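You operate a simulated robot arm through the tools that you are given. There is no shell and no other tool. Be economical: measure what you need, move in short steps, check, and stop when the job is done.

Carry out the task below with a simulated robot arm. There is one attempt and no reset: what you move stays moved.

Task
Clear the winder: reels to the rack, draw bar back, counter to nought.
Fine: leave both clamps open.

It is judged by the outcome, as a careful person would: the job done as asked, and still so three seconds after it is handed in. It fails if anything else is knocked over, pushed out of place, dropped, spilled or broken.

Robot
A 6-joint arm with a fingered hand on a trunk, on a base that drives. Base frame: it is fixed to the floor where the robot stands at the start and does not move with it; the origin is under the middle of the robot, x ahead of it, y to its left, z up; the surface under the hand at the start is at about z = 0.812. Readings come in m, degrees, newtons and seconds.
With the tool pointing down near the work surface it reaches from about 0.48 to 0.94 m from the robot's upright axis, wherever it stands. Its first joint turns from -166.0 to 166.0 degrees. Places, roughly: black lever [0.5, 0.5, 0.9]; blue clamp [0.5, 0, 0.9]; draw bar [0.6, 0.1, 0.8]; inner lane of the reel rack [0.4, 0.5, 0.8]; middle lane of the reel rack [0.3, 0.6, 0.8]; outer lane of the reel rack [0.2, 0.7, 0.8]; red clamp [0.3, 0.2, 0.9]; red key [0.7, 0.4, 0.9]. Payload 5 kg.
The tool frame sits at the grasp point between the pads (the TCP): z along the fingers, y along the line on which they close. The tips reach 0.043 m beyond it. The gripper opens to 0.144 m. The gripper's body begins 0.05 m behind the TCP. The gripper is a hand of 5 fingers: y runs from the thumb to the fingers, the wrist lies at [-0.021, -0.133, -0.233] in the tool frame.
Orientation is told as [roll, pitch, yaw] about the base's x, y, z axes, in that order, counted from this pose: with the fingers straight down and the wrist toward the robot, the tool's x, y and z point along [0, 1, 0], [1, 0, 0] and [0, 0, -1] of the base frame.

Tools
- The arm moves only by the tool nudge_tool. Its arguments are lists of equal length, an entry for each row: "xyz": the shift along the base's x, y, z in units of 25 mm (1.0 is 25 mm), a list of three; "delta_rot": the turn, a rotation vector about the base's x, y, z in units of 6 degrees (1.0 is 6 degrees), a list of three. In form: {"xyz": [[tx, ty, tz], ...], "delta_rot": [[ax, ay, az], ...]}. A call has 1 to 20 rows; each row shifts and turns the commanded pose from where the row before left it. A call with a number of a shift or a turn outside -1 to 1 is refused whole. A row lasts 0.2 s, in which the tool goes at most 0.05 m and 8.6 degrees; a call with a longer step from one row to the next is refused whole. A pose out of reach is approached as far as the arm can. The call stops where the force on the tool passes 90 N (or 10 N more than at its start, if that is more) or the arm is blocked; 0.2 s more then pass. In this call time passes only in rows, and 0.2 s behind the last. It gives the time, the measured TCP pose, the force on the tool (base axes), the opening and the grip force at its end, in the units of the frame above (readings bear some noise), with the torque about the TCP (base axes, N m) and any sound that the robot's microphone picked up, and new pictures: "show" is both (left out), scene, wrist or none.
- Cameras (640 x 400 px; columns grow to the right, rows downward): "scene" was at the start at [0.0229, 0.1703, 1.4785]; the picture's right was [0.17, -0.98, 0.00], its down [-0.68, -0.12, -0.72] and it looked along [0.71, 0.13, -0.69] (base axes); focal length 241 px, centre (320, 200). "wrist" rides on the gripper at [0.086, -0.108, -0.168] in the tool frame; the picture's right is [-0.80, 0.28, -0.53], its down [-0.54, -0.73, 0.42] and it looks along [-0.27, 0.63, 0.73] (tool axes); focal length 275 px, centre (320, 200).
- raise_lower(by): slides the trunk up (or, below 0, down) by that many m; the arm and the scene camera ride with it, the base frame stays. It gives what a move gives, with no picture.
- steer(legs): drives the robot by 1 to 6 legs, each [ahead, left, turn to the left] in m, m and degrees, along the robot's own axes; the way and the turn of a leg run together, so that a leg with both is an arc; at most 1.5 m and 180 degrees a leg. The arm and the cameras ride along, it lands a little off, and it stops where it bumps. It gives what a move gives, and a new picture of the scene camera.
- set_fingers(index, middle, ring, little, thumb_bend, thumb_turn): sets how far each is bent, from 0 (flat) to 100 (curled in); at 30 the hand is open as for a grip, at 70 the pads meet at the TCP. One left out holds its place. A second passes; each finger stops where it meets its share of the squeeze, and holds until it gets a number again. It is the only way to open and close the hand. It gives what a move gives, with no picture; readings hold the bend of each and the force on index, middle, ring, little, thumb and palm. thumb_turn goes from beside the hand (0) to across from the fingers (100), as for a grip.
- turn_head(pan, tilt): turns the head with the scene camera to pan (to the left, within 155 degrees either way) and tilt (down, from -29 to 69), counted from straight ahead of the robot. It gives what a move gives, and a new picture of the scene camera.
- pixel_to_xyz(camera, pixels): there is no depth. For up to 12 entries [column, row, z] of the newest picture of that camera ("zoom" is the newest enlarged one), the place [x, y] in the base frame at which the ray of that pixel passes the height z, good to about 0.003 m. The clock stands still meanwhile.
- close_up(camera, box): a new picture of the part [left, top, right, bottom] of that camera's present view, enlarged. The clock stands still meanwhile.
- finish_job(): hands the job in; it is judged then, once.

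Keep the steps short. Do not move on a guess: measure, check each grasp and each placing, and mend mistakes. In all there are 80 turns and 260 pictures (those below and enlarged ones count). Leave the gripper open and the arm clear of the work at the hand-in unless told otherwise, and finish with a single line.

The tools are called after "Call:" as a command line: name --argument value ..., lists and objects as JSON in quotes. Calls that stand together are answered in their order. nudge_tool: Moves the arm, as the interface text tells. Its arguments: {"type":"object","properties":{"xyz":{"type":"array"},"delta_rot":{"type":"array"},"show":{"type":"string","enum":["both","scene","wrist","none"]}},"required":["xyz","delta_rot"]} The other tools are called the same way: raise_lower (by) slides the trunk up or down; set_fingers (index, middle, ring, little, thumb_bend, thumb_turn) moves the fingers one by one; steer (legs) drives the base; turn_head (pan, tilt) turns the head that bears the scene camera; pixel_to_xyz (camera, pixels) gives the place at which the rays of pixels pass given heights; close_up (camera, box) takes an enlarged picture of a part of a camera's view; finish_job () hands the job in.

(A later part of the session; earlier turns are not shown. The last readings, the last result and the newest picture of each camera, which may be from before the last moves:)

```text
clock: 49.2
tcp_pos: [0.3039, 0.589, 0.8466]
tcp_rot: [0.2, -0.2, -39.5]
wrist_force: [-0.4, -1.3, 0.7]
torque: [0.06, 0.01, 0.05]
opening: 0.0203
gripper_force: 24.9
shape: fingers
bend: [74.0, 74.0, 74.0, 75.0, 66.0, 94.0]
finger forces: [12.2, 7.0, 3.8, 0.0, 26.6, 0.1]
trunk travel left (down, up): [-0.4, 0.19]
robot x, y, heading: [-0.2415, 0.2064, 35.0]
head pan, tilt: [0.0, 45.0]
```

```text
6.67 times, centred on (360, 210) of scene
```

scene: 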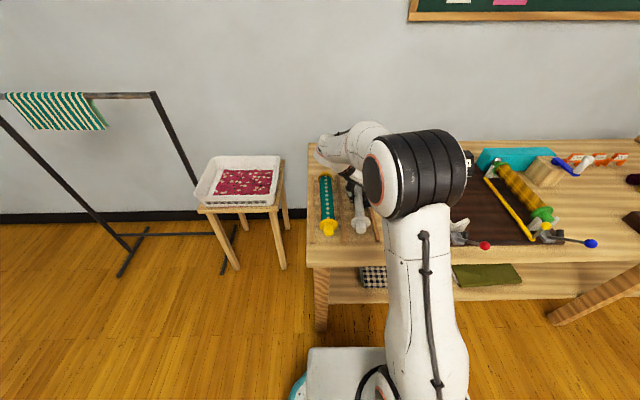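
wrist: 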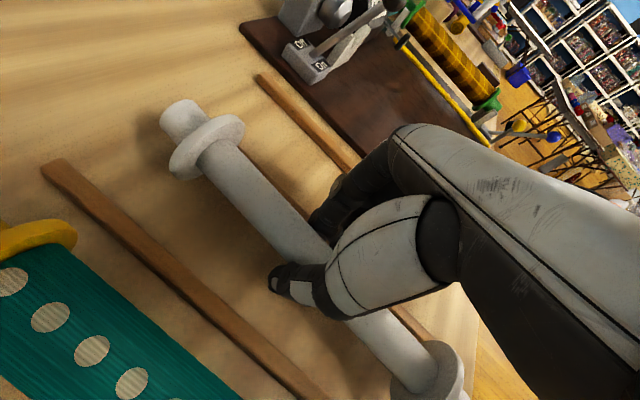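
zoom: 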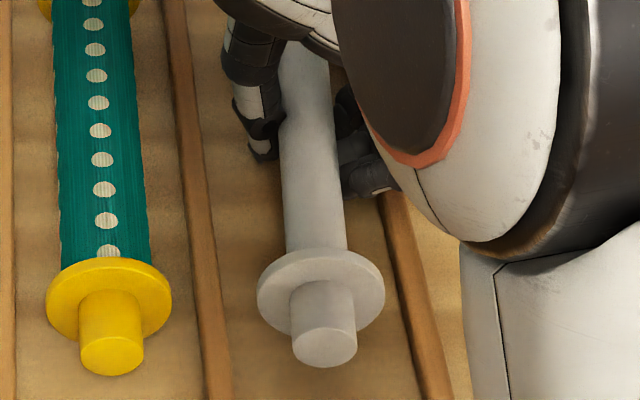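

The z force swung from −1.6 to +0.7, so something is just touching. I'll go 3 mm more.

Call:
nudge_tool --xyz '[[0, 0, -0.07], [0, 0, -0.07]]' --delta_rot '[[0, 0, 0], [0, 0, 0]]' --show "wrist"

```text
clock: 49.8
tcp_pos: [0.3036, 0.5899, 0.8456]
tcp_rot: [0.6, -0.4, -39.5]
wrist_force: [-4.1, 0.3, 24.7]
torque: [0.74, 0.59, 0.08]
opening: 0.0203
gripper_force: 37.8
shape: fingers
bend: [74.0, 74.0, 74.0, 75.0, 67.0, 94.0]
finger forces: [12.7, 7.3, 4.3, 0.0, 51.2, 0.0]
trunk travel left (down, up): [-0.4, 0.19]
robot x, y, heading: [-0.2473, 0.2064, 34.9]
head pan, tilt: [0.0, 45.0]
```

wrist: 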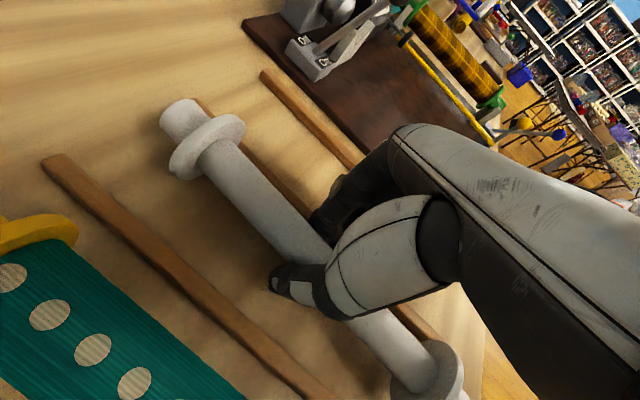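

24.7 N up and the thumb at 51 N: the thumb tip and probably the flanges have reached the table. I'll back up 2 mm to unload, then check.

Call:
nudge_tool --xyz '[[0, 0, 0.1]]' --delta_rot '[[0, 0, 0]]' --show "none"

Call:
close_up --camera "scene" --box '[330, 180, 390, 240]'

Call:
close_up --camera "wrist" --box '[120, 80, 360, 320]'

```text
clock: 50.2
tcp_pos: [0.3028, 0.5889, 0.8462]
tcp_rot: [0.3, -0.2, -39.6]
wrist_force: [-2.2, 2.8, 19.4]
torque: [0.72, 0.35, 0.02]
opening: 0.0204
gripper_force: 33.6
shape: fingers
bend: [74.0, 74.0, 74.0, 75.0, 67.0, 94.0]
finger forces: [12.4, 6.8, 3.4, 0.0, 44.3, 0.1]
trunk travel left (down, up): [-0.4, 0.19]
robot x, y, heading: [-0.2426, 0.2087, 35.0]
head pan, tilt: [0.0, 45.0]
```

```text
6.67 times, centred on (360, 210) of scene
```

zoom: 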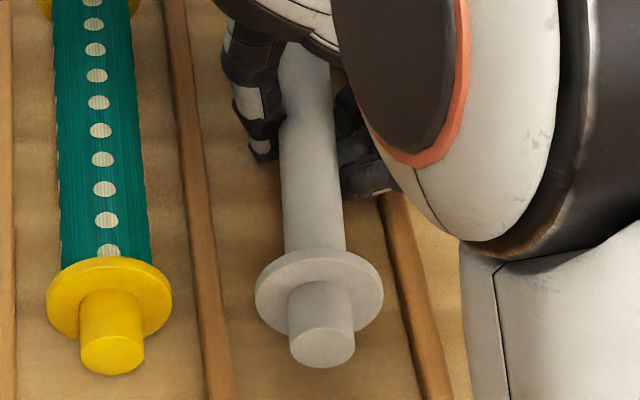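

```text
1.67 times, centred on (240, 200) of wrist
```

zoom: 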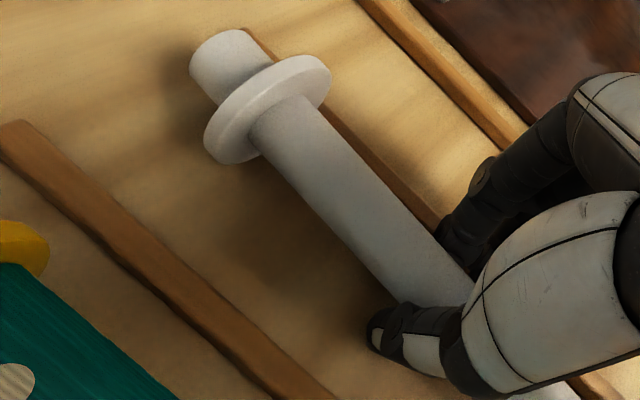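

Call:
pixel_to_xyz --camera "scene" --pixels '[[359.5, 224.1, 0.83], [359.5, 224.1, 0.85], [359.5, 224.1, 0.87], [341.2, 226, 0.82], [341.2, 226, 0.84]]'

Call:
close_up --camera "wrist" --box '[360, 300, 500, 400]'

Call:
pixel_to_xyz --camera "wrist" --pixels '[[208.9, 146, 0.84], [208.9, 146, 0.86], [208.9, 146, 0.88], [440, 372, 0.83], [440, 372, 0.85], [440, 372, 0.87], [183, 122, 0.86]]'

```text
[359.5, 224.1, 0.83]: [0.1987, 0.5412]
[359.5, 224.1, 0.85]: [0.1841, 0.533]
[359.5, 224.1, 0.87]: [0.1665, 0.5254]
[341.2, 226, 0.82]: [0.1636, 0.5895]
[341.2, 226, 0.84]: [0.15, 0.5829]
```

```text
4.00 times, centred on (430, 350) of wrist
```

zoom: 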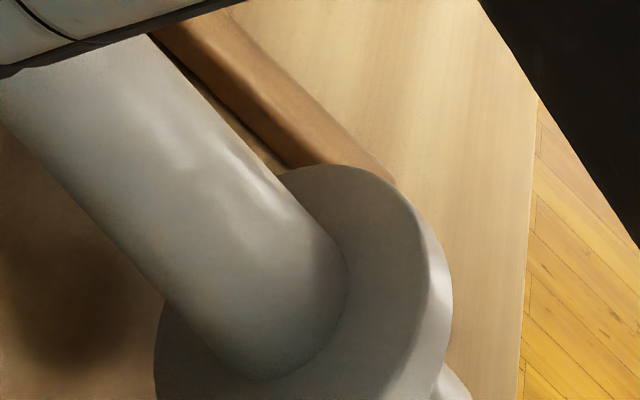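

```text
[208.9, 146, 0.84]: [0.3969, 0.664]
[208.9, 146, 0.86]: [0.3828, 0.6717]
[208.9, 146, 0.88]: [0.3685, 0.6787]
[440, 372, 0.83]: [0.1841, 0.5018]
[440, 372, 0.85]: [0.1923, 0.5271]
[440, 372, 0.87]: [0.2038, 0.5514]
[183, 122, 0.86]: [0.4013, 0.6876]
```

The flange centres are at z≈0.853 (front) and 0.860 (back), so the reel hangs only 5–10 mm above the table while the thumb tip already touches. I'll loosen gradually so it settles down inside the hand.

Call:
set_fingers --index 71 --middle 71 --ring 71 --little 71 --thumb_bend 67

Call:
set_fingers --index 68 --middle 68 --ring 68 --little 68 --thumb_bend 66

Call:
close_up --camera "scene" --box '[330, 180, 390, 240]'

Call:
close_up --camera "wrist" --box '[120, 80, 360, 320]'

```text
clock: 51.2
tcp_pos: [0.3039, 0.5891, 0.8463]
tcp_rot: [0.4, -0.4, -39.5]
wrist_force: [2.7, 6.1, 22.4]
torque: [0.85, 0.25, -0.21]
opening: 0.0229
gripper_force: 14.9
shape: fingers
bend: [71.0, 71.0, 71.0, 71.0, 65.0, 94.0]
finger forces: [4.6, 0.2, 0.0, 0.0, 24.7, 0.0]
trunk travel left (down, up): [-0.4, 0.19]
robot x, y, heading: [-0.241, 0.2099, 34.8]
head pan, tilt: [0.0, 45.0]
```

```text
clock: 52.2
tcp_pos: [0.3034, 0.5908, 0.8459]
tcp_rot: [0.3, -0.3, -39.6]
wrist_force: [-0.5, 11.0, 23.2]
torque: [0.55, 0.23, -0.27]
opening: 0.0242
gripper_force: 15.3
shape: fingers
bend: [67.0, 71.0, 70.0, 68.0, 65.0, 95.0]
finger forces: [2.4, 8.0, 2.6, 0.1, 18.1, 0.0]
trunk travel left (down, up): [-0.4, 0.19]
robot x, y, heading: [-0.2395, 0.2068, 34.9]
head pan, tilt: [0.0, 45.0]
```

```text
6.67 times, centred on (360, 210) of scene
```

zoom: 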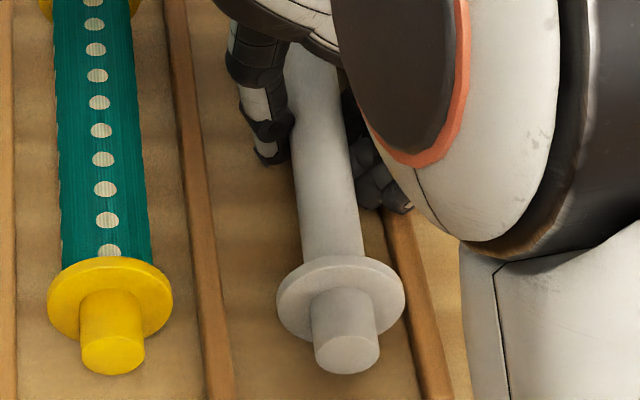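

```text
1.67 times, centred on (240, 200) of wrist
```

zoom: 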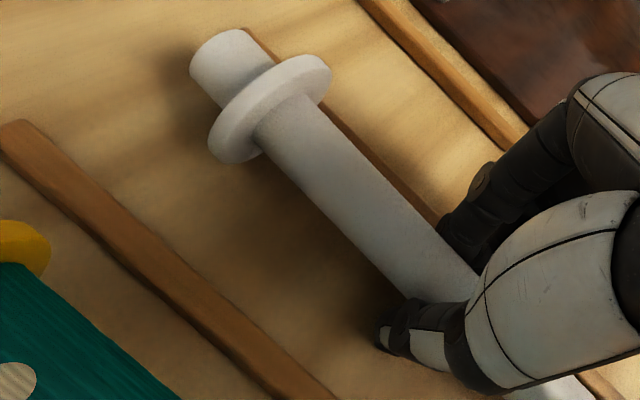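

The reel is settling. I'll loosen more.

Call:
set_fingers --index 63 --middle 63 --ring 63 --little 63 --thumb_bend 61

Call:
close_up --camera "scene" --box '[330, 180, 390, 240]'

Call:
close_up --camera "wrist" --box '[120, 80, 360, 320]'

```text
clock: 53.2
tcp_pos: [0.303, 0.5895, 0.8465]
tcp_rot: [0.3, -0.3, -39.5]
wrist_force: [-9.2, 16.4, 26.7]
torque: [0.82, 0.2, -0.55]
opening: 0.0301
gripper_force: 21.9
shape: fingers
bend: [64.0, 71.0, 69.0, 63.0, 63.0, 97.0]
finger forces: [8.0, 10.3, 9.6, 0.0, 14.2, 0.0]
trunk travel left (down, up): [-0.4, 0.19]
robot x, y, heading: [-0.2409, 0.2088, 34.7]
head pan, tilt: [0.0, 45.0]
```

```text
6.67 times, centred on (360, 210) of scene
```

zoom: 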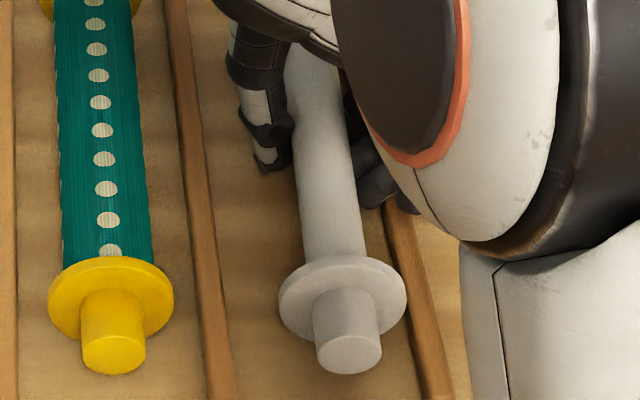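

```text
1.67 times, centred on (240, 200) of wrist
```

zoom: 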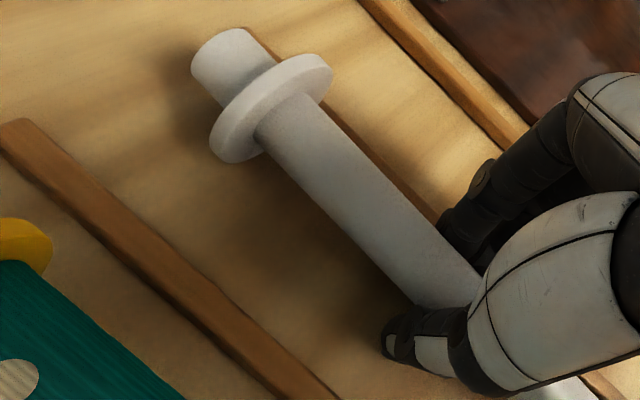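

The middle and ring fingers are held at 70, probably against the slat, so opening further here would push on it. I'll raise the hand 6 mm, then open more.

Call:
nudge_tool --xyz '[[0, 0, 0.12], [0, 0, 0.12], [0, 0, 0.1]]' --delta_rot '[[0, 0, 0], [0, 0, 0], [0, 0, 0]]' --show "none"

Call:
close_up --camera "scene" --box '[330, 180, 390, 240]'

Call:
close_up --camera "wrist" --box '[120, 80, 360, 320]'

```text
clock: 54.0
tcp_pos: [0.3047, 0.5888, 0.8513]
tcp_rot: [-0.1, -0.2, -39.6]
wrist_force: [-7.2, 5.6, 5.4]
torque: [0.02, 0.23, -0.19]
opening: 0.0328
gripper_force: 4.7
shape: fingers
bend: [64.0, 66.0, 66.0, 63.0, 61.0, 97.0]
finger forces: [1.6, 4.5, 3.5, 0.1, 0.2, 0.0]
trunk travel left (down, up): [-0.4, 0.19]
robot x, y, heading: [-0.2396, 0.2077, 35.0]
head pan, tilt: [0.0, 45.0]
```

```text
6.67 times, centred on (360, 210) of scene
```

zoom: 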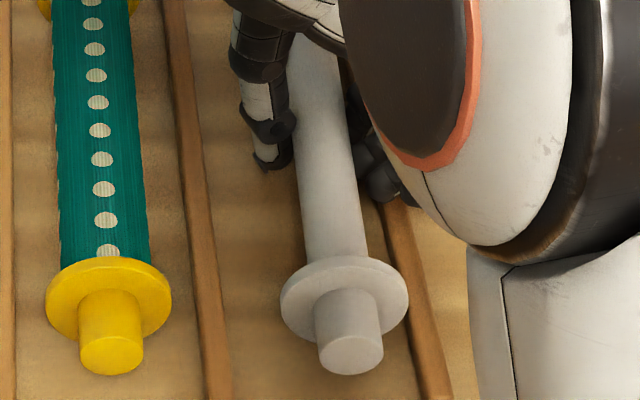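

```text
1.67 times, centred on (240, 200) of wrist
```

zoom: 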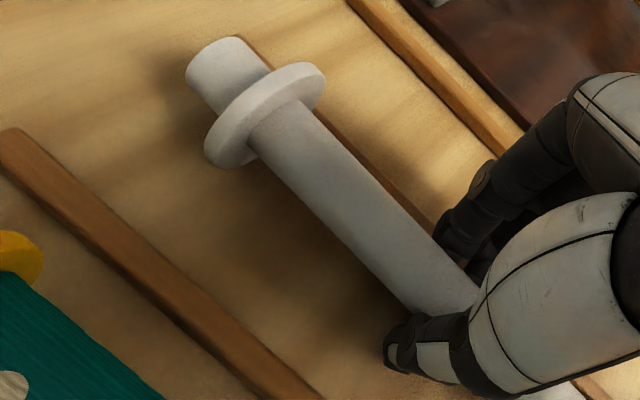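

The thumb force has dropped to 0.2 N and the reel stayed on the table as the hand rose. I'll open a bit more and rise.

Call:
nudge_tool --xyz '[[0, 0, 0.25], [0, 0, 0.25]]' --delta_rot '[[0, 0, 0], [0, 0, 0]]' --show "none"

Call:
set_fingers --index 54 --middle 54 --ring 54 --little 54 --thumb_bend 52

Call:
nudge_tool --xyz '[[0, 0, 0.4], [0, 0, 0.5], [0, 0, 0.7]]' --delta_rot '[[0, 0, 0], [0, 0, 0], [0, 0, 0]]'

Call:
close_up --camera "scene" --box '[330, 180, 390, 240]'

```text
clock: 54.6
tcp_pos: [0.3049, 0.5892, 0.865]
tcp_rot: [0.1, -0.3, -39.7]
wrist_force: [-1.0, -0.9, -1.5]
torque: [0.0, 0.01, -0.02]
opening: 0.0364
gripper_force: 0.9
shape: fingers
bend: [63.0, 63.0, 63.0, 63.0, 61.0, 97.0]
finger forces: [0.6, 0.0, 0.0, 0.0, 0.5, 0.0]
trunk travel left (down, up): [-0.4, 0.19]
robot x, y, heading: [-0.2422, 0.211, 34.6]
head pan, tilt: [0.0, 45.0]
```

```text
clock: 55.6
tcp_pos: [0.3038, 0.5897, 0.8657]
tcp_rot: [0.1, -0.4, -39.6]
wrist_force: [-0.7, 1.2, -0.5]
torque: [0.02, 0.02, 0.03]
opening: 0.0671
gripper_force: 0.0
shape: fingers
bend: [54.0, 54.0, 54.0, 54.0, 52.0, 97.0]
finger forces: [0.1, 0.0, 0.1, 0.1, 0.1, 0.1]
trunk travel left (down, up): [-0.4, 0.19]
robot x, y, heading: [-0.2399, 0.205, 34.8]
head pan, tilt: [0.0, 45.0]
```

```text
clock: 56.4
tcp_pos: [0.304, 0.5885, 0.9059]
tcp_rot: [0.3, -0.3, -39.5]
wrist_force: [-0.2, 0.8, 0.0]
torque: [-0.02, -0.01, -0.03]
opening: 0.067
gripper_force: 0.1
shape: fingers
bend: [54.0, 54.0, 54.0, 54.0, 52.0, 97.0]
finger forces: [0.1, 0.0, 0.1, 0.0, 0.0, 0.0]
trunk travel left (down, up): [-0.4, 0.19]
robot x, y, heading: [-0.2434, 0.209, 34.9]
head pan, tilt: [0.0, 45.0]
```

scene: 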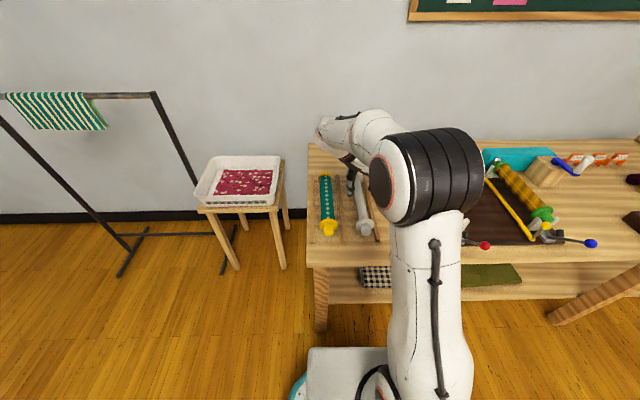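
wrist: 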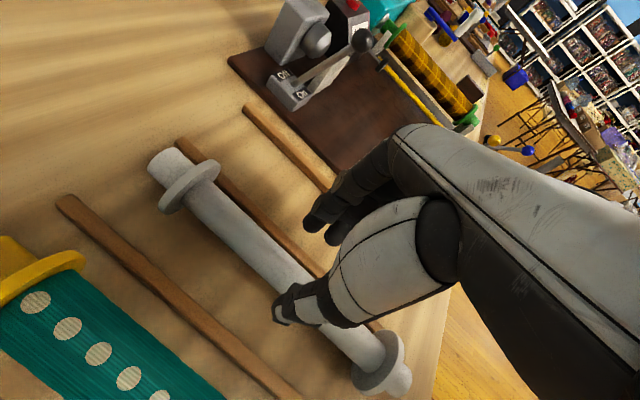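

```text
6.67 times, centred on (360, 210) of scene
```

zoom: 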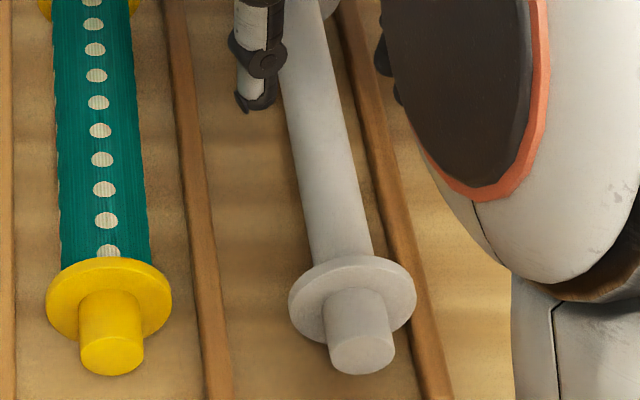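

The white reel rests in the middle lane, between its slats. I'll raise the hand, turn it back to the table heading (yaw 35), drive the base right 0.33 m and open the hand.

Call:
nudge_tool --xyz '[[0, 0, 1], [0, 0, 1], [0, 0, 1], [0, 0, 1], [0, 0, 1], [0, 0, 1], [-0.3, -0.2, 0], [-0.3, -0.2, 0], [-0.3, -0.2, 0], [-0.3, -0.2, 0], [-0.3, -0.2, 0], [-0.3, -0.2, 0], [-0.3, -0.2, 0]]' --delta_rot '[[0, 0, 0.955], [0, 0, 0.955], [0, 0, 0.955], [0, 0, 0.955], [0, 0, 0.955], [0, 0, 0.955], [0, 0, 0.955], [0, 0, 0.955], [0, 0, 0.955], [0, 0, 0.955], [0, 0, 0.955], [0, 0, 0.955], [0, 0, 0.955]]' --show "none"

Call:
steer --legs '[[0, -0.33, 0]]'

Call:
set_fingers --index 66 --middle 95 --ring 95 --little 95 --thumb_bend 30

Call:
nudge_tool --xyz '[[0, 0, 0]]' --delta_rot '[[0, 0, 0]]'

Call:
close_up --camera "scene" --box '[200, 130, 420, 260]'

```text
clock: 59.2
tcp_pos: [0.251, 0.5555, 1.0563]
tcp_rot: [0.1, -0.3, 34.9]
wrist_force: [-0.3, -0.8, 0.4]
torque: [-0.01, -0.03, 0.02]
opening: 0.067
gripper_force: 0.0
shape: fingers
bend: [54.0, 54.0, 54.0, 54.0, 52.0, 97.0]
finger forces: [0.1, 0.1, 0.0, 0.0, 0.0, 0.0]
trunk travel left (down, up): [-0.4, 0.19]
robot x, y, heading: [-0.2403, 0.207, 34.9]
head pan, tilt: [0.0, 45.0]
```

```text
clock: 61.4
tcp_pos: [0.4415, 0.2848, 1.0572]
tcp_rot: [0.1, -0.2, 34.8]
wrist_force: [-0.5, 0.0, -0.1]
torque: [-0.03, -0.03, -0.02]
opening: 0.0673
gripper_force: 0.1
shape: fingers
bend: [54.0, 54.0, 54.0, 54.0, 52.0, 97.0]
finger forces: [0.1, 0.0, 0.1, 0.1, 0.0, 0.0]
trunk travel left (down, up): [-0.4, 0.19]
robot x, y, heading: [-0.0522, -0.0627, 34.9]
head pan, tilt: [0.0, 45.0]
```

scene: 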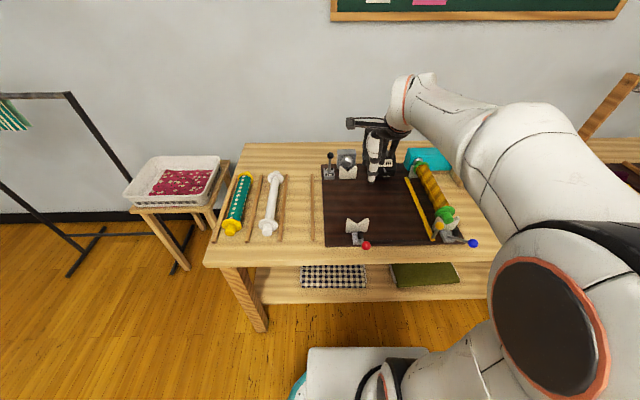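

```text
clock: 62.4
tcp_pos: [0.4394, 0.285, 1.0564]
tcp_rot: [0.1, -0.3, 34.8]
wrist_force: [0.1, 0.2, 0.2]
torque: [-0.05, -0.02, 0.02]
opening: 0.0851
gripper_force: 0.0
shape: fingers
bend: [66.0, 95.0, 95.0, 95.0, 30.0, 97.0]
finger forces: [0.0, 0.0, 0.0, 0.0, 0.0, 0.0]
trunk travel left (down, up): [-0.4, 0.19]
robot x, y, heading: [-0.0539, -0.0671, 35.0]
head pan, tilt: [0.0, 45.0]
```

```text
clock: 62.8
tcp_pos: [0.439, 0.2852, 1.0566]
tcp_rot: [0.0, -0.3, 34.8]
wrist_force: [1.1, -0.2, -0.7]
torque: [0.0, -0.02, 0.0]
opening: 0.085
gripper_force: 0.1
shape: fingers
bend: [66.0, 95.0, 95.0, 95.0, 30.0, 97.0]
finger forces: [0.0, 0.0, 0.0, 0.0, 0.0, 0.1]
trunk travel left (down, up): [-0.4, 0.19]
robot x, y, heading: [-0.0555, -0.0629, 35.0]
head pan, tilt: [0.0, 45.0]
```

scene: 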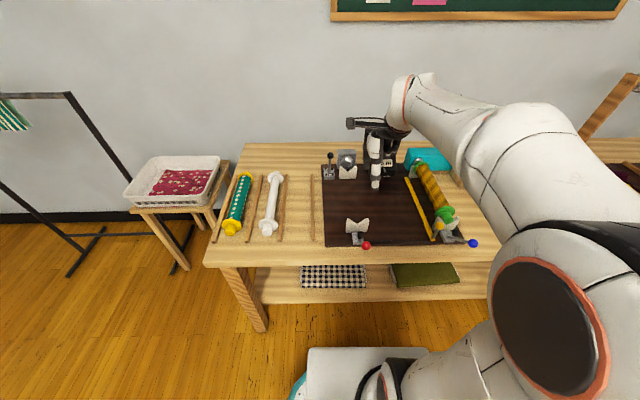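
wrist: 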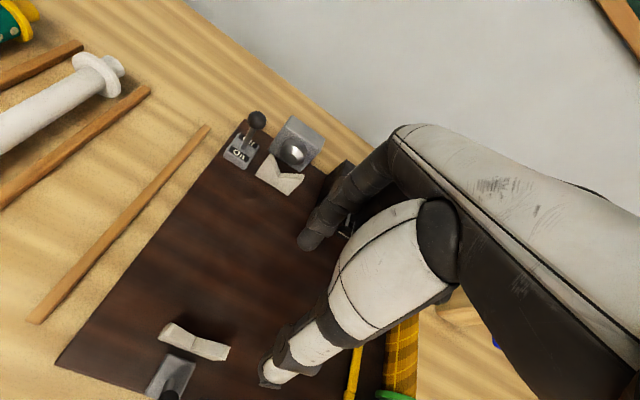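

```text
2.91 times, centred on (310, 195) of scene
```

zoom: 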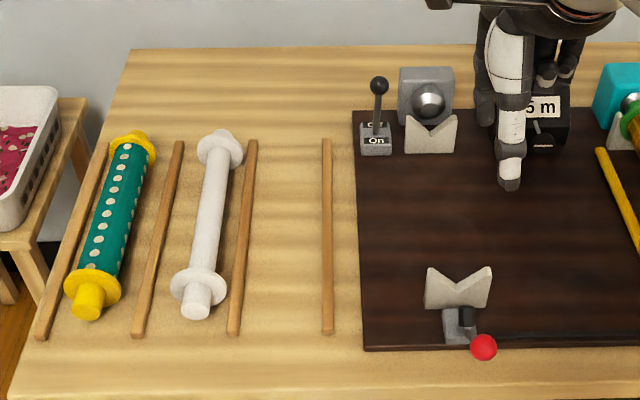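

The white reel sits properly in the middle lane. For the draw bar I've left only the index finger extended. I'll move it to the right of the yellow knob, high at z≈1.0, and check before lowering.

Call:
nudge_tool --xyz '[[0.213, -0.935, -0.19], [0.213, -0.935, -0.19], [0.213, -0.935, -0.19], [0.213, -0.935, -0.19], [0.213, -0.935, -0.19], [0.213, -0.935, -0.19], [0.213, -0.935, -0.19], [0.213, -0.935, -0.19], [0.213, -0.935, -0.19], [0.213, -0.935, -0.19], [0.213, -0.935, -0.19], [0.213, -0.935, -0.19]]' --delta_rot '[[0, 0, 0], [0, 0, 0], [0, 0, 0], [0, 0, 0], [0, 0, 0], [0, 0, 0], [0, 0, 0], [0, 0, 0], [0, 0, 0], [0, 0, 0], [0, 0, 0], [0, 0, 0]]'

Call:
close_up --camera "scene" --box '[390, 170, 500, 260]'

Call:
close_up --camera "wrist" --box '[160, 130, 400, 340]'

```text
clock: 65.4
tcp_pos: [0.5034, 0.0035, 0.9994]
tcp_rot: [0.1, -0.1, 34.8]
wrist_force: [0.0, 0.3, -0.6]
torque: [0.0, -0.03, 0.01]
opening: 0.0854
gripper_force: 0.0
shape: fingers
bend: [66.0, 95.0, 95.0, 95.0, 30.0, 97.0]
finger forces: [0.0, 0.0, 0.0, 0.1, 0.0, 0.0]
trunk travel left (down, up): [-0.4, 0.19]
robot x, y, heading: [-0.0541, -0.0602, 34.9]
head pan, tilt: [0.0, 45.0]
```

scene: 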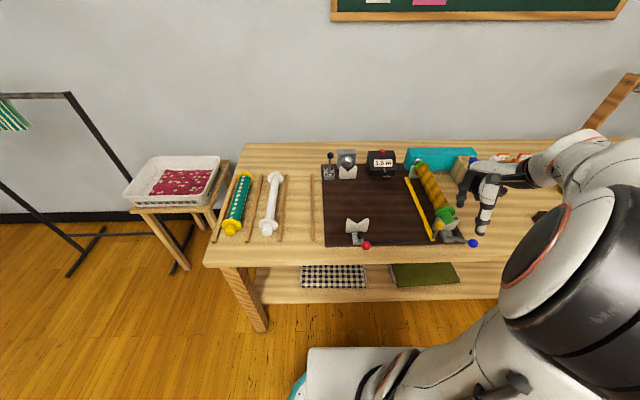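
wrist: 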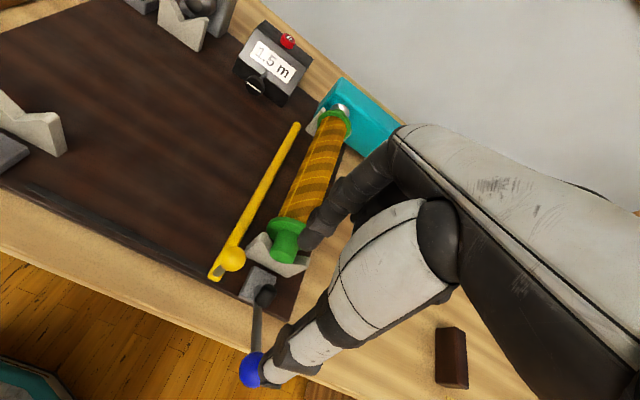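

```text
4.44 times, centred on (445, 215) of scene
```

zoom: 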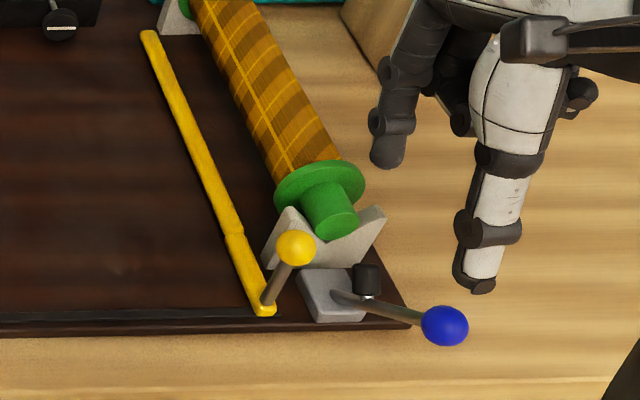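

```text
1.90 times, centred on (280, 235) of wrist
```

zoom: 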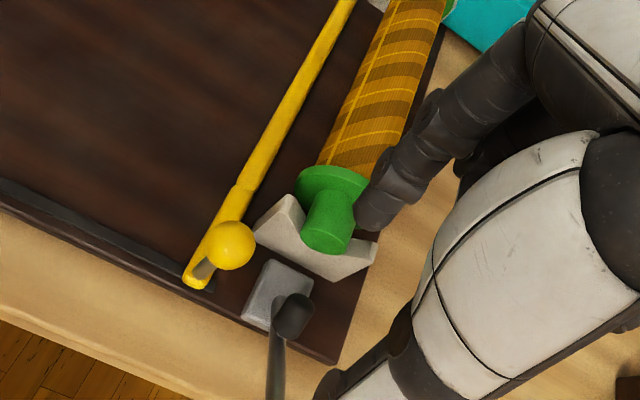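

I'll triangulate the index fingertip and the knob.

Call:
pixel_to_xyz --camera "wrist" --pixels '[[308.9, 242.9, 0.95], [308.9, 242.9, 0.97], [308.9, 242.9, 0.99], [233.5, 259, 0.88], [233.5, 259, 0.9], [267, 291, 0.88], [251, 371, 0.88]]'

Call:
pixel_to_xyz --camera "scene" --pixels '[[460.3, 206, 0.95], [460.3, 206, 0.97], [460.3, 206, 0.99], [439.5, 225.8, 0.88], [439.5, 225.8, 0.9], [455.7, 233, 0.88], [473, 243.5, 0.88], [473, 243.5, 0.86]]'

```text
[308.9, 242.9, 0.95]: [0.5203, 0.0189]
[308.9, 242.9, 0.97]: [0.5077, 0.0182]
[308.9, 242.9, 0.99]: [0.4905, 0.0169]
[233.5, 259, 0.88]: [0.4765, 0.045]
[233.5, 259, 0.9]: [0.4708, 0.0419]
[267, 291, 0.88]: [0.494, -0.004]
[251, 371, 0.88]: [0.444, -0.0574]
```

```text
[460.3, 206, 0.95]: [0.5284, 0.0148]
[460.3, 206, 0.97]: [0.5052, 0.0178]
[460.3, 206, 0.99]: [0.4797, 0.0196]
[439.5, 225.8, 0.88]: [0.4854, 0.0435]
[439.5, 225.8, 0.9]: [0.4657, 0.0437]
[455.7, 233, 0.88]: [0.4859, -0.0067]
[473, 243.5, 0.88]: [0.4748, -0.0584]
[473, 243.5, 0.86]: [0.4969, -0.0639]
```

The fingertip is at (0.5085, 0.018, 0.968), the knob at (0.473, 0.043, 0.892). Lowering straight would bring the thumb onto the opened blue ball. I'll first tilt the hand 25° about the left-right axis, thumb side up.

Call:
nudge_tool --xyz '[[-0.02, 0.03, 0], [-0.02, 0.03, 0], [-0.02, 0.03, 0], [-0.02, 0.03, 0], [-0.02, 0.03, 0]]' --delta_rot '[[-0.478, 0.682, 0], [-0.478, 0.682, 0], [-0.478, 0.682, 0], [-0.478, 0.682, 0], [-0.478, 0.682, 0]]'

Call:
close_up --camera "scene" --box '[390, 170, 500, 260]'

Call:
close_up --camera "wrist" --box '[160, 130, 400, 340]'

```text
clock: 66.6
tcp_pos: [0.5013, 0.0064, 0.9983]
tcp_rot: [0.0, 24.7, 34.7]
wrist_force: [-0.3, -1.0, -0.5]
torque: [0.0, 0.0, -0.05]
opening: 0.0852
gripper_force: 0.0
shape: fingers
bend: [66.0, 95.0, 95.0, 95.0, 30.0, 97.0]
finger forces: [0.0, 0.0, 0.0, 0.0, 0.1, 0.0]
trunk travel left (down, up): [-0.4, 0.19]
robot x, y, heading: [-0.0539, -0.0608, 34.9]
head pan, tilt: [0.0, 45.0]
```

scene: 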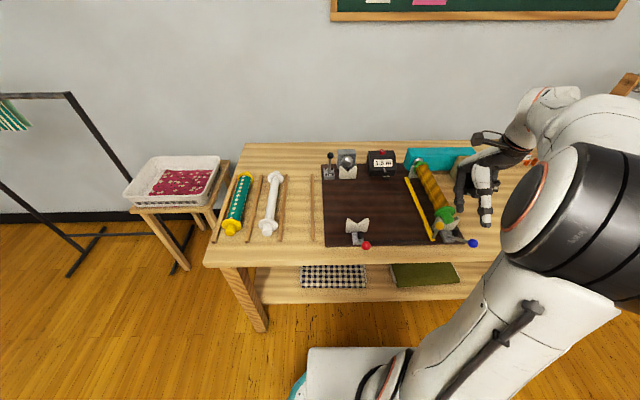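
wrist: 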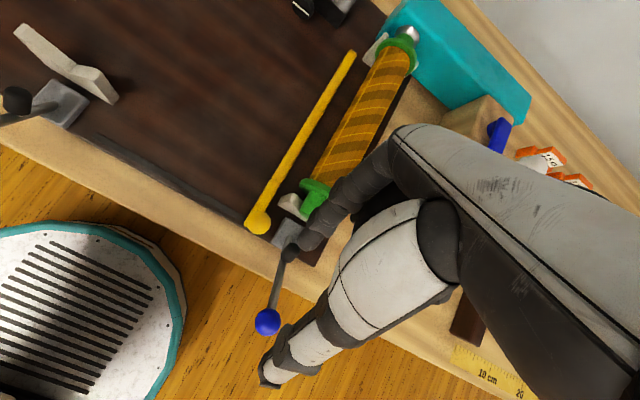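

```text
4.44 times, centred on (445, 215) of scene
```

zoom: 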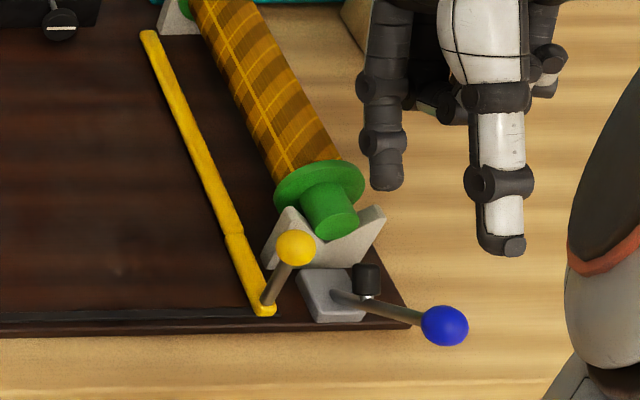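

```text
1.90 times, centred on (280, 235) of wrist
```

zoom: 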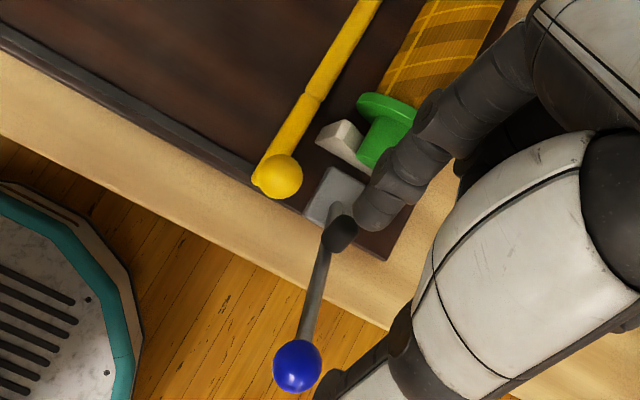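

The thumb is now well above the blue ball. I'll shift 6 mm left to stay clear of the black pin and lower so the fingertip is beside the knob at z≈0.887.

Call:
nudge_tool --xyz '[[0.03, 0.31, -0.2], [0, 0, -0.73], [0, 0, -0.73], [0, 0, -0.73], [0, 0, -0.73]]' --delta_rot '[[0, 0, 0], [0, 0, 0], [0, 0, 0], [0, 0, 0], [0, 0, 0]]'

Call:
close_up --camera "scene" --box '[390, 170, 500, 260]'

Call:
close_up --camera "wrist" --box '[160, 130, 400, 340]'

```text
clock: 67.8
tcp_pos: [0.502, 0.0153, 0.9207]
tcp_rot: [0.0, 24.7, 34.8]
wrist_force: [-0.4, 0.8, 0.8]
torque: [-0.02, 0.0, 0.02]
opening: 0.0854
gripper_force: 0.1
shape: fingers
bend: [66.0, 95.0, 95.0, 95.0, 30.0, 97.0]
finger forces: [0.0, 0.0, 0.0, 0.0, 0.1, 0.0]
trunk travel left (down, up): [-0.4, 0.19]
robot x, y, heading: [-0.0547, -0.0637, 34.7]
head pan, tilt: [0.0, 45.0]
```

scene: 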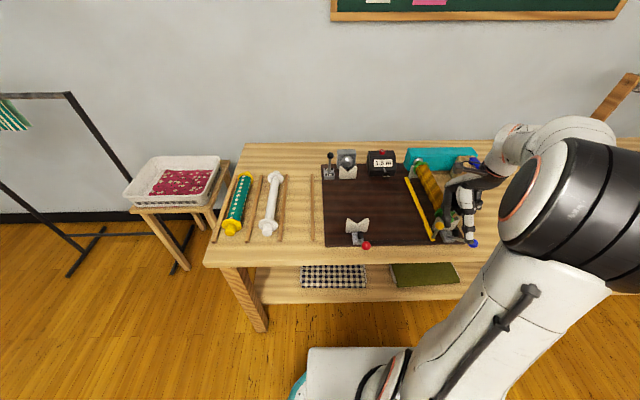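
wrist: 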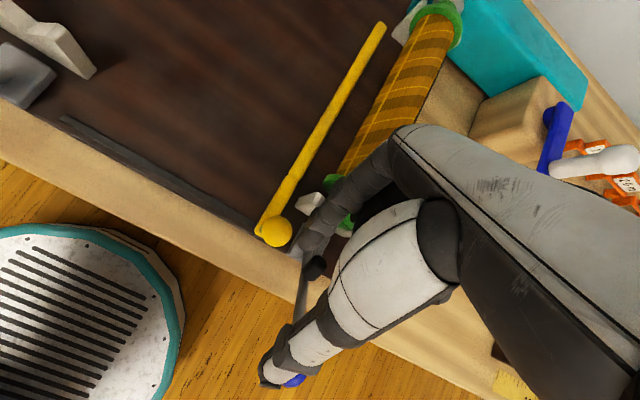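

```text
4.44 times, centred on (445, 215) of scene
```

zoom: 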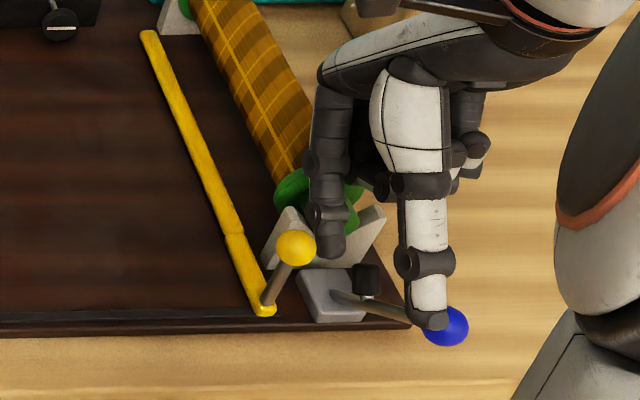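

```text
1.90 times, centred on (280, 235) of wrist
```

zoom: 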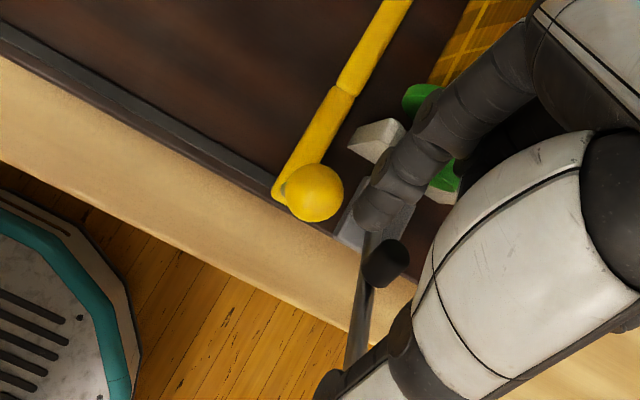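

The fingertip is beside the knob. I'll push the bar left along its slot by about 0.165 m, watching the force.

Call:
nudge_tool --xyz '[[-0.3, 0.43, 0], [-0.5, 0.714, 0], [-0.55, 0.786, 0], [-0.55, 0.786, 0], [-0.55, 0.786, 0], [-0.55, 0.786, 0], [-0.55, 0.786, 0], [-0.3, 0.43, 0]]' --delta_rot '[[0, 0, 0], [0, 0, 0], [0, 0, 0], [0, 0, 0], [0, 0, 0], [0, 0, 0], [0, 0, 0], [0, 0, 0]]'

Call:
close_up --camera "scene" --box '[320, 150, 480, 260]'

```text
clock: 69.6
tcp_pos: [0.4047, 0.1534, 0.9214]
tcp_rot: [0.1, 24.7, 34.9]
wrist_force: [-0.2, -0.1, 0.1]
torque: [-0.02, -0.03, -0.03]
opening: 0.0852
gripper_force: 0.0
shape: fingers
bend: [66.0, 95.0, 95.0, 95.0, 30.0, 97.0]
finger forces: [0.1, 0.0, 0.0, 0.1, 0.0, 0.1]
trunk travel left (down, up): [-0.4, 0.19]
robot x, y, heading: [-0.054, -0.0605, 34.8]
head pan, tilt: [0.0, 45.0]
```

scene: 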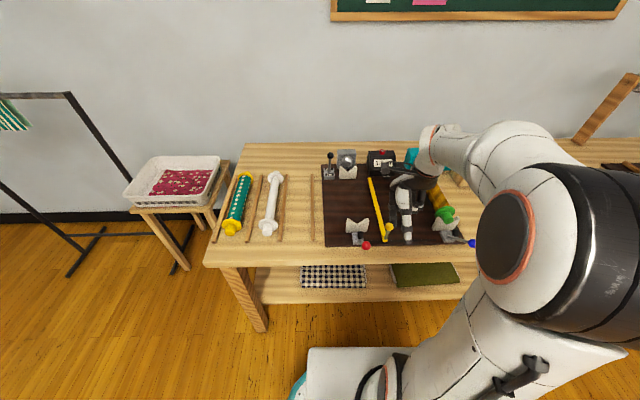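
wrist: 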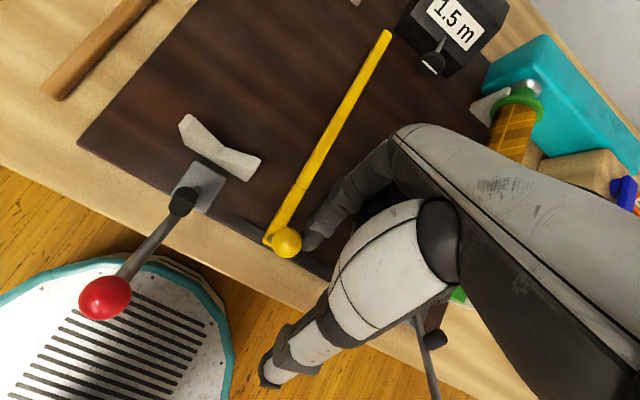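

```text
3.64 times, centred on (400, 205) of scene
```

zoom: 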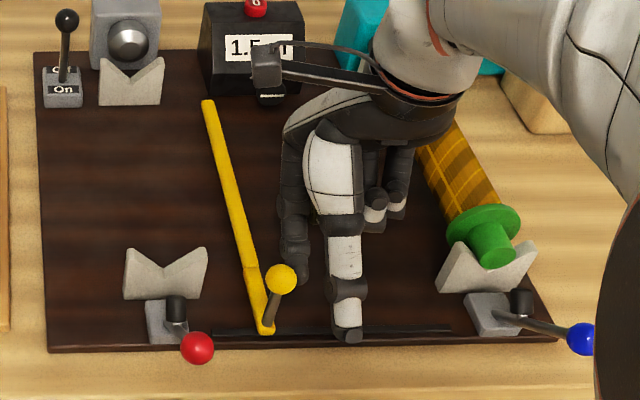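

The bar is sliding freely, and the slot continues a little further left. I'll push on in small steps until it stops.

Call:
nudge_tool --xyz '[[-0.25, 0.357, 0], [-0.25, 0.357, 0], [-0.25, 0.357, 0], [-0.25, 0.357, 0]]' --delta_rot '[[0, 0, 0], [0, 0, 0], [0, 0, 0], [0, 0, 0]]'

Call:
close_up --camera "scene" --box '[320, 150, 480, 260]'

```text
clock: 70.6
tcp_pos: [0.3806, 0.1888, 0.9216]
tcp_rot: [0.0, 24.8, 34.9]
wrist_force: [5.2, -2.1, -1.6]
torque: [-0.12, -0.23, 0.0]
opening: 0.0881
gripper_force: 2.3
shape: fingers
bend: [64.0, 95.0, 95.0, 95.0, 30.0, 97.0]
finger forces: [4.9, 0.1, 0.0, 0.0, 0.0, 0.1]
trunk travel left (down, up): [-0.4, 0.19]
robot x, y, heading: [-0.0549, -0.0648, 35.1]
head pan, tilt: [0.0, 45.0]
```

scene: 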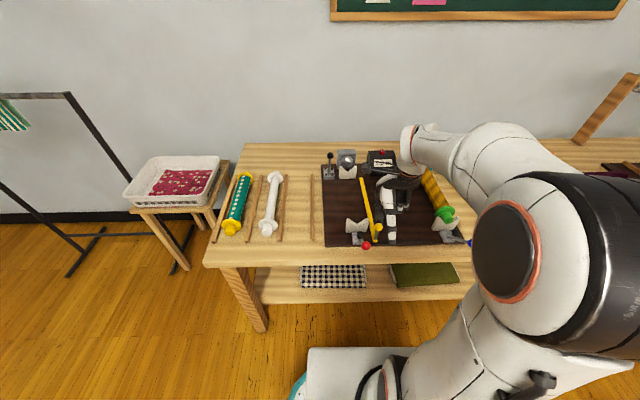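
wrist: 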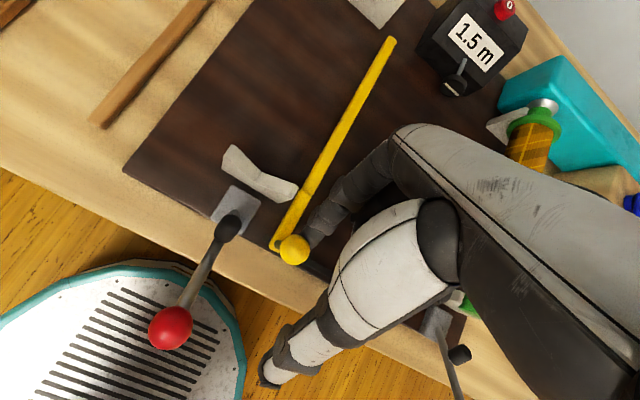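

```text
3.64 times, centred on (400, 205) of scene
```

zoom: 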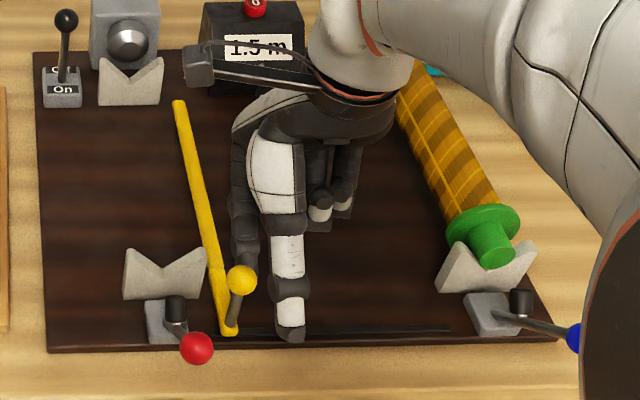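

5 N resistance now, with the bar foot near the slot's left end. One more short push will confirm the stop.

Call:
nudge_tool --xyz '[[-0.15, 0.21, 0], [-0.15, 0.21, 0]]' --delta_rot '[[0, 0, 0], [0, 0, 0]]' --show "none"

Call:
close_up --camera "scene" --box '[320, 150, 480, 260]'

```text
clock: 71.2
tcp_pos: [0.3733, 0.1997, 0.919]
tcp_rot: [0.1, 24.8, 34.8]
wrist_force: [2.9, 1.2, -1.9]
torque: [0.06, -0.14, -0.03]
opening: 0.0904
gripper_force: 1.6
shape: fingers
bend: [63.0, 95.0, 95.0, 95.0, 30.0, 97.0]
finger forces: [3.3, 0.1, 0.0, 0.1, 0.0, 0.0]
trunk travel left (down, up): [-0.4, 0.19]
robot x, y, heading: [-0.0556, -0.0642, 34.8]
head pan, tilt: [0.0, 45.0]
```

```text
3.64 times, centred on (400, 205) of scene
```

zoom: 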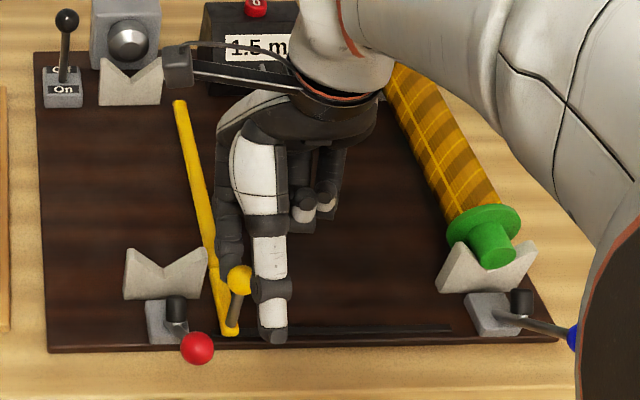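

Call:
pixel_to_xyz --camera "zoom" --pixels '[[229, 333, 0.82], [181, 103, 0.83], [240, 280, 0.89]]'

Call:
close_up --camera "scene" --box '[345, 210, 405, 250]'

```text
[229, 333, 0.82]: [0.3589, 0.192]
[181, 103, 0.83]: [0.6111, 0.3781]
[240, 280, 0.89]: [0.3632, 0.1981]
```

```text
10.00 times, centred on (375, 230) of scene
```

zoom: 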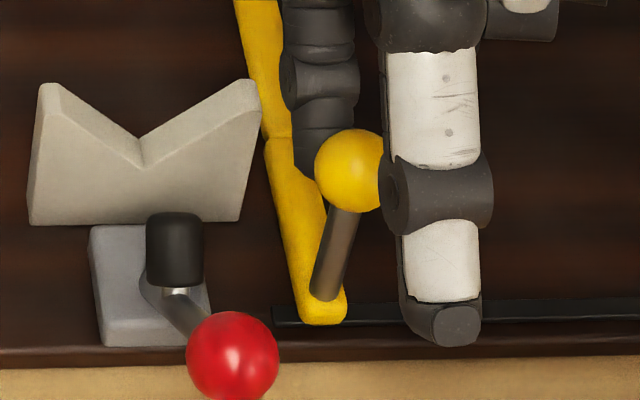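

The finger slipped past the far side of the knob, and the foot is still about 1 cm from the slot end. I'll back off right, come 12 mm nearer to centre on the knob, and push again.

Call:
nudge_tool --xyz '[[0.18, 0.1, 0], [0.57, -0.8, 0], [0.57, -0.8, 0], [-0.6, -0.42, 0], [-0.2, -0.14, 0], [-0.2, 0.286, 0], [-0.2, 0.286, 0]]' --delta_rot '[[0, 0, 0], [0, 0, 0], [0, 0, 0], [0, 0, 0], [0, 0, 0], [0, 0, 0], [0, 0, 0]]'

Call:
close_up --camera "scene" --box '[345, 200, 415, 250]'

Call:
close_up --camera "wrist" --box '[200, 130, 400, 330]'

```text
clock: 72.8
tcp_pos: [0.3752, 0.1621, 0.9212]
tcp_rot: [0.0, 24.7, 34.9]
wrist_force: [0.6, 0.2, -0.1]
torque: [-0.01, 0.02, -0.03]
opening: 0.0855
gripper_force: 0.1
shape: fingers
bend: [66.0, 95.0, 95.0, 95.0, 30.0, 97.0]
finger forces: [0.0, 0.0, 0.1, 0.0, 0.0, 0.0]
trunk travel left (down, up): [-0.4, 0.19]
robot x, y, heading: [-0.0491, -0.0621, 34.5]
head pan, tilt: [0.0, 45.0]
```

scene: 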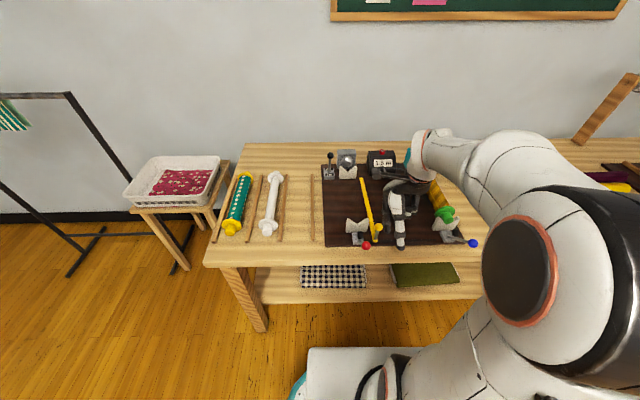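
wrist: 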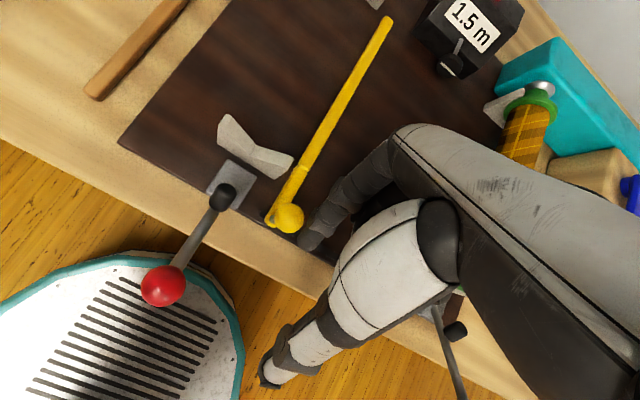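

```text
8.00 times, centred on (380, 225) of scene
```

zoom: 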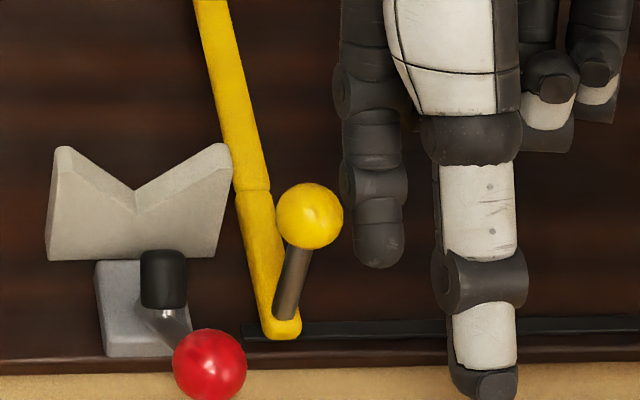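

```text
2.00 times, centred on (300, 230) of wrist
```

zoom: 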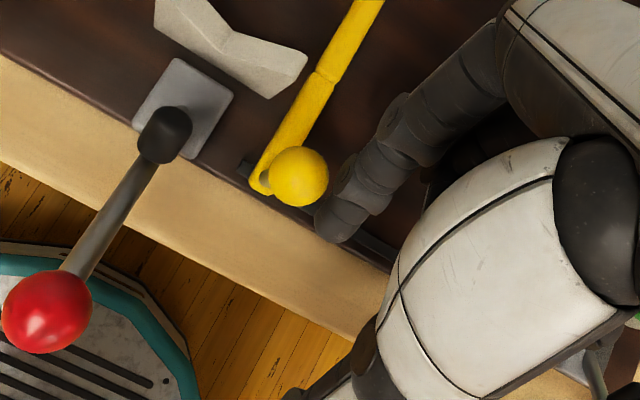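

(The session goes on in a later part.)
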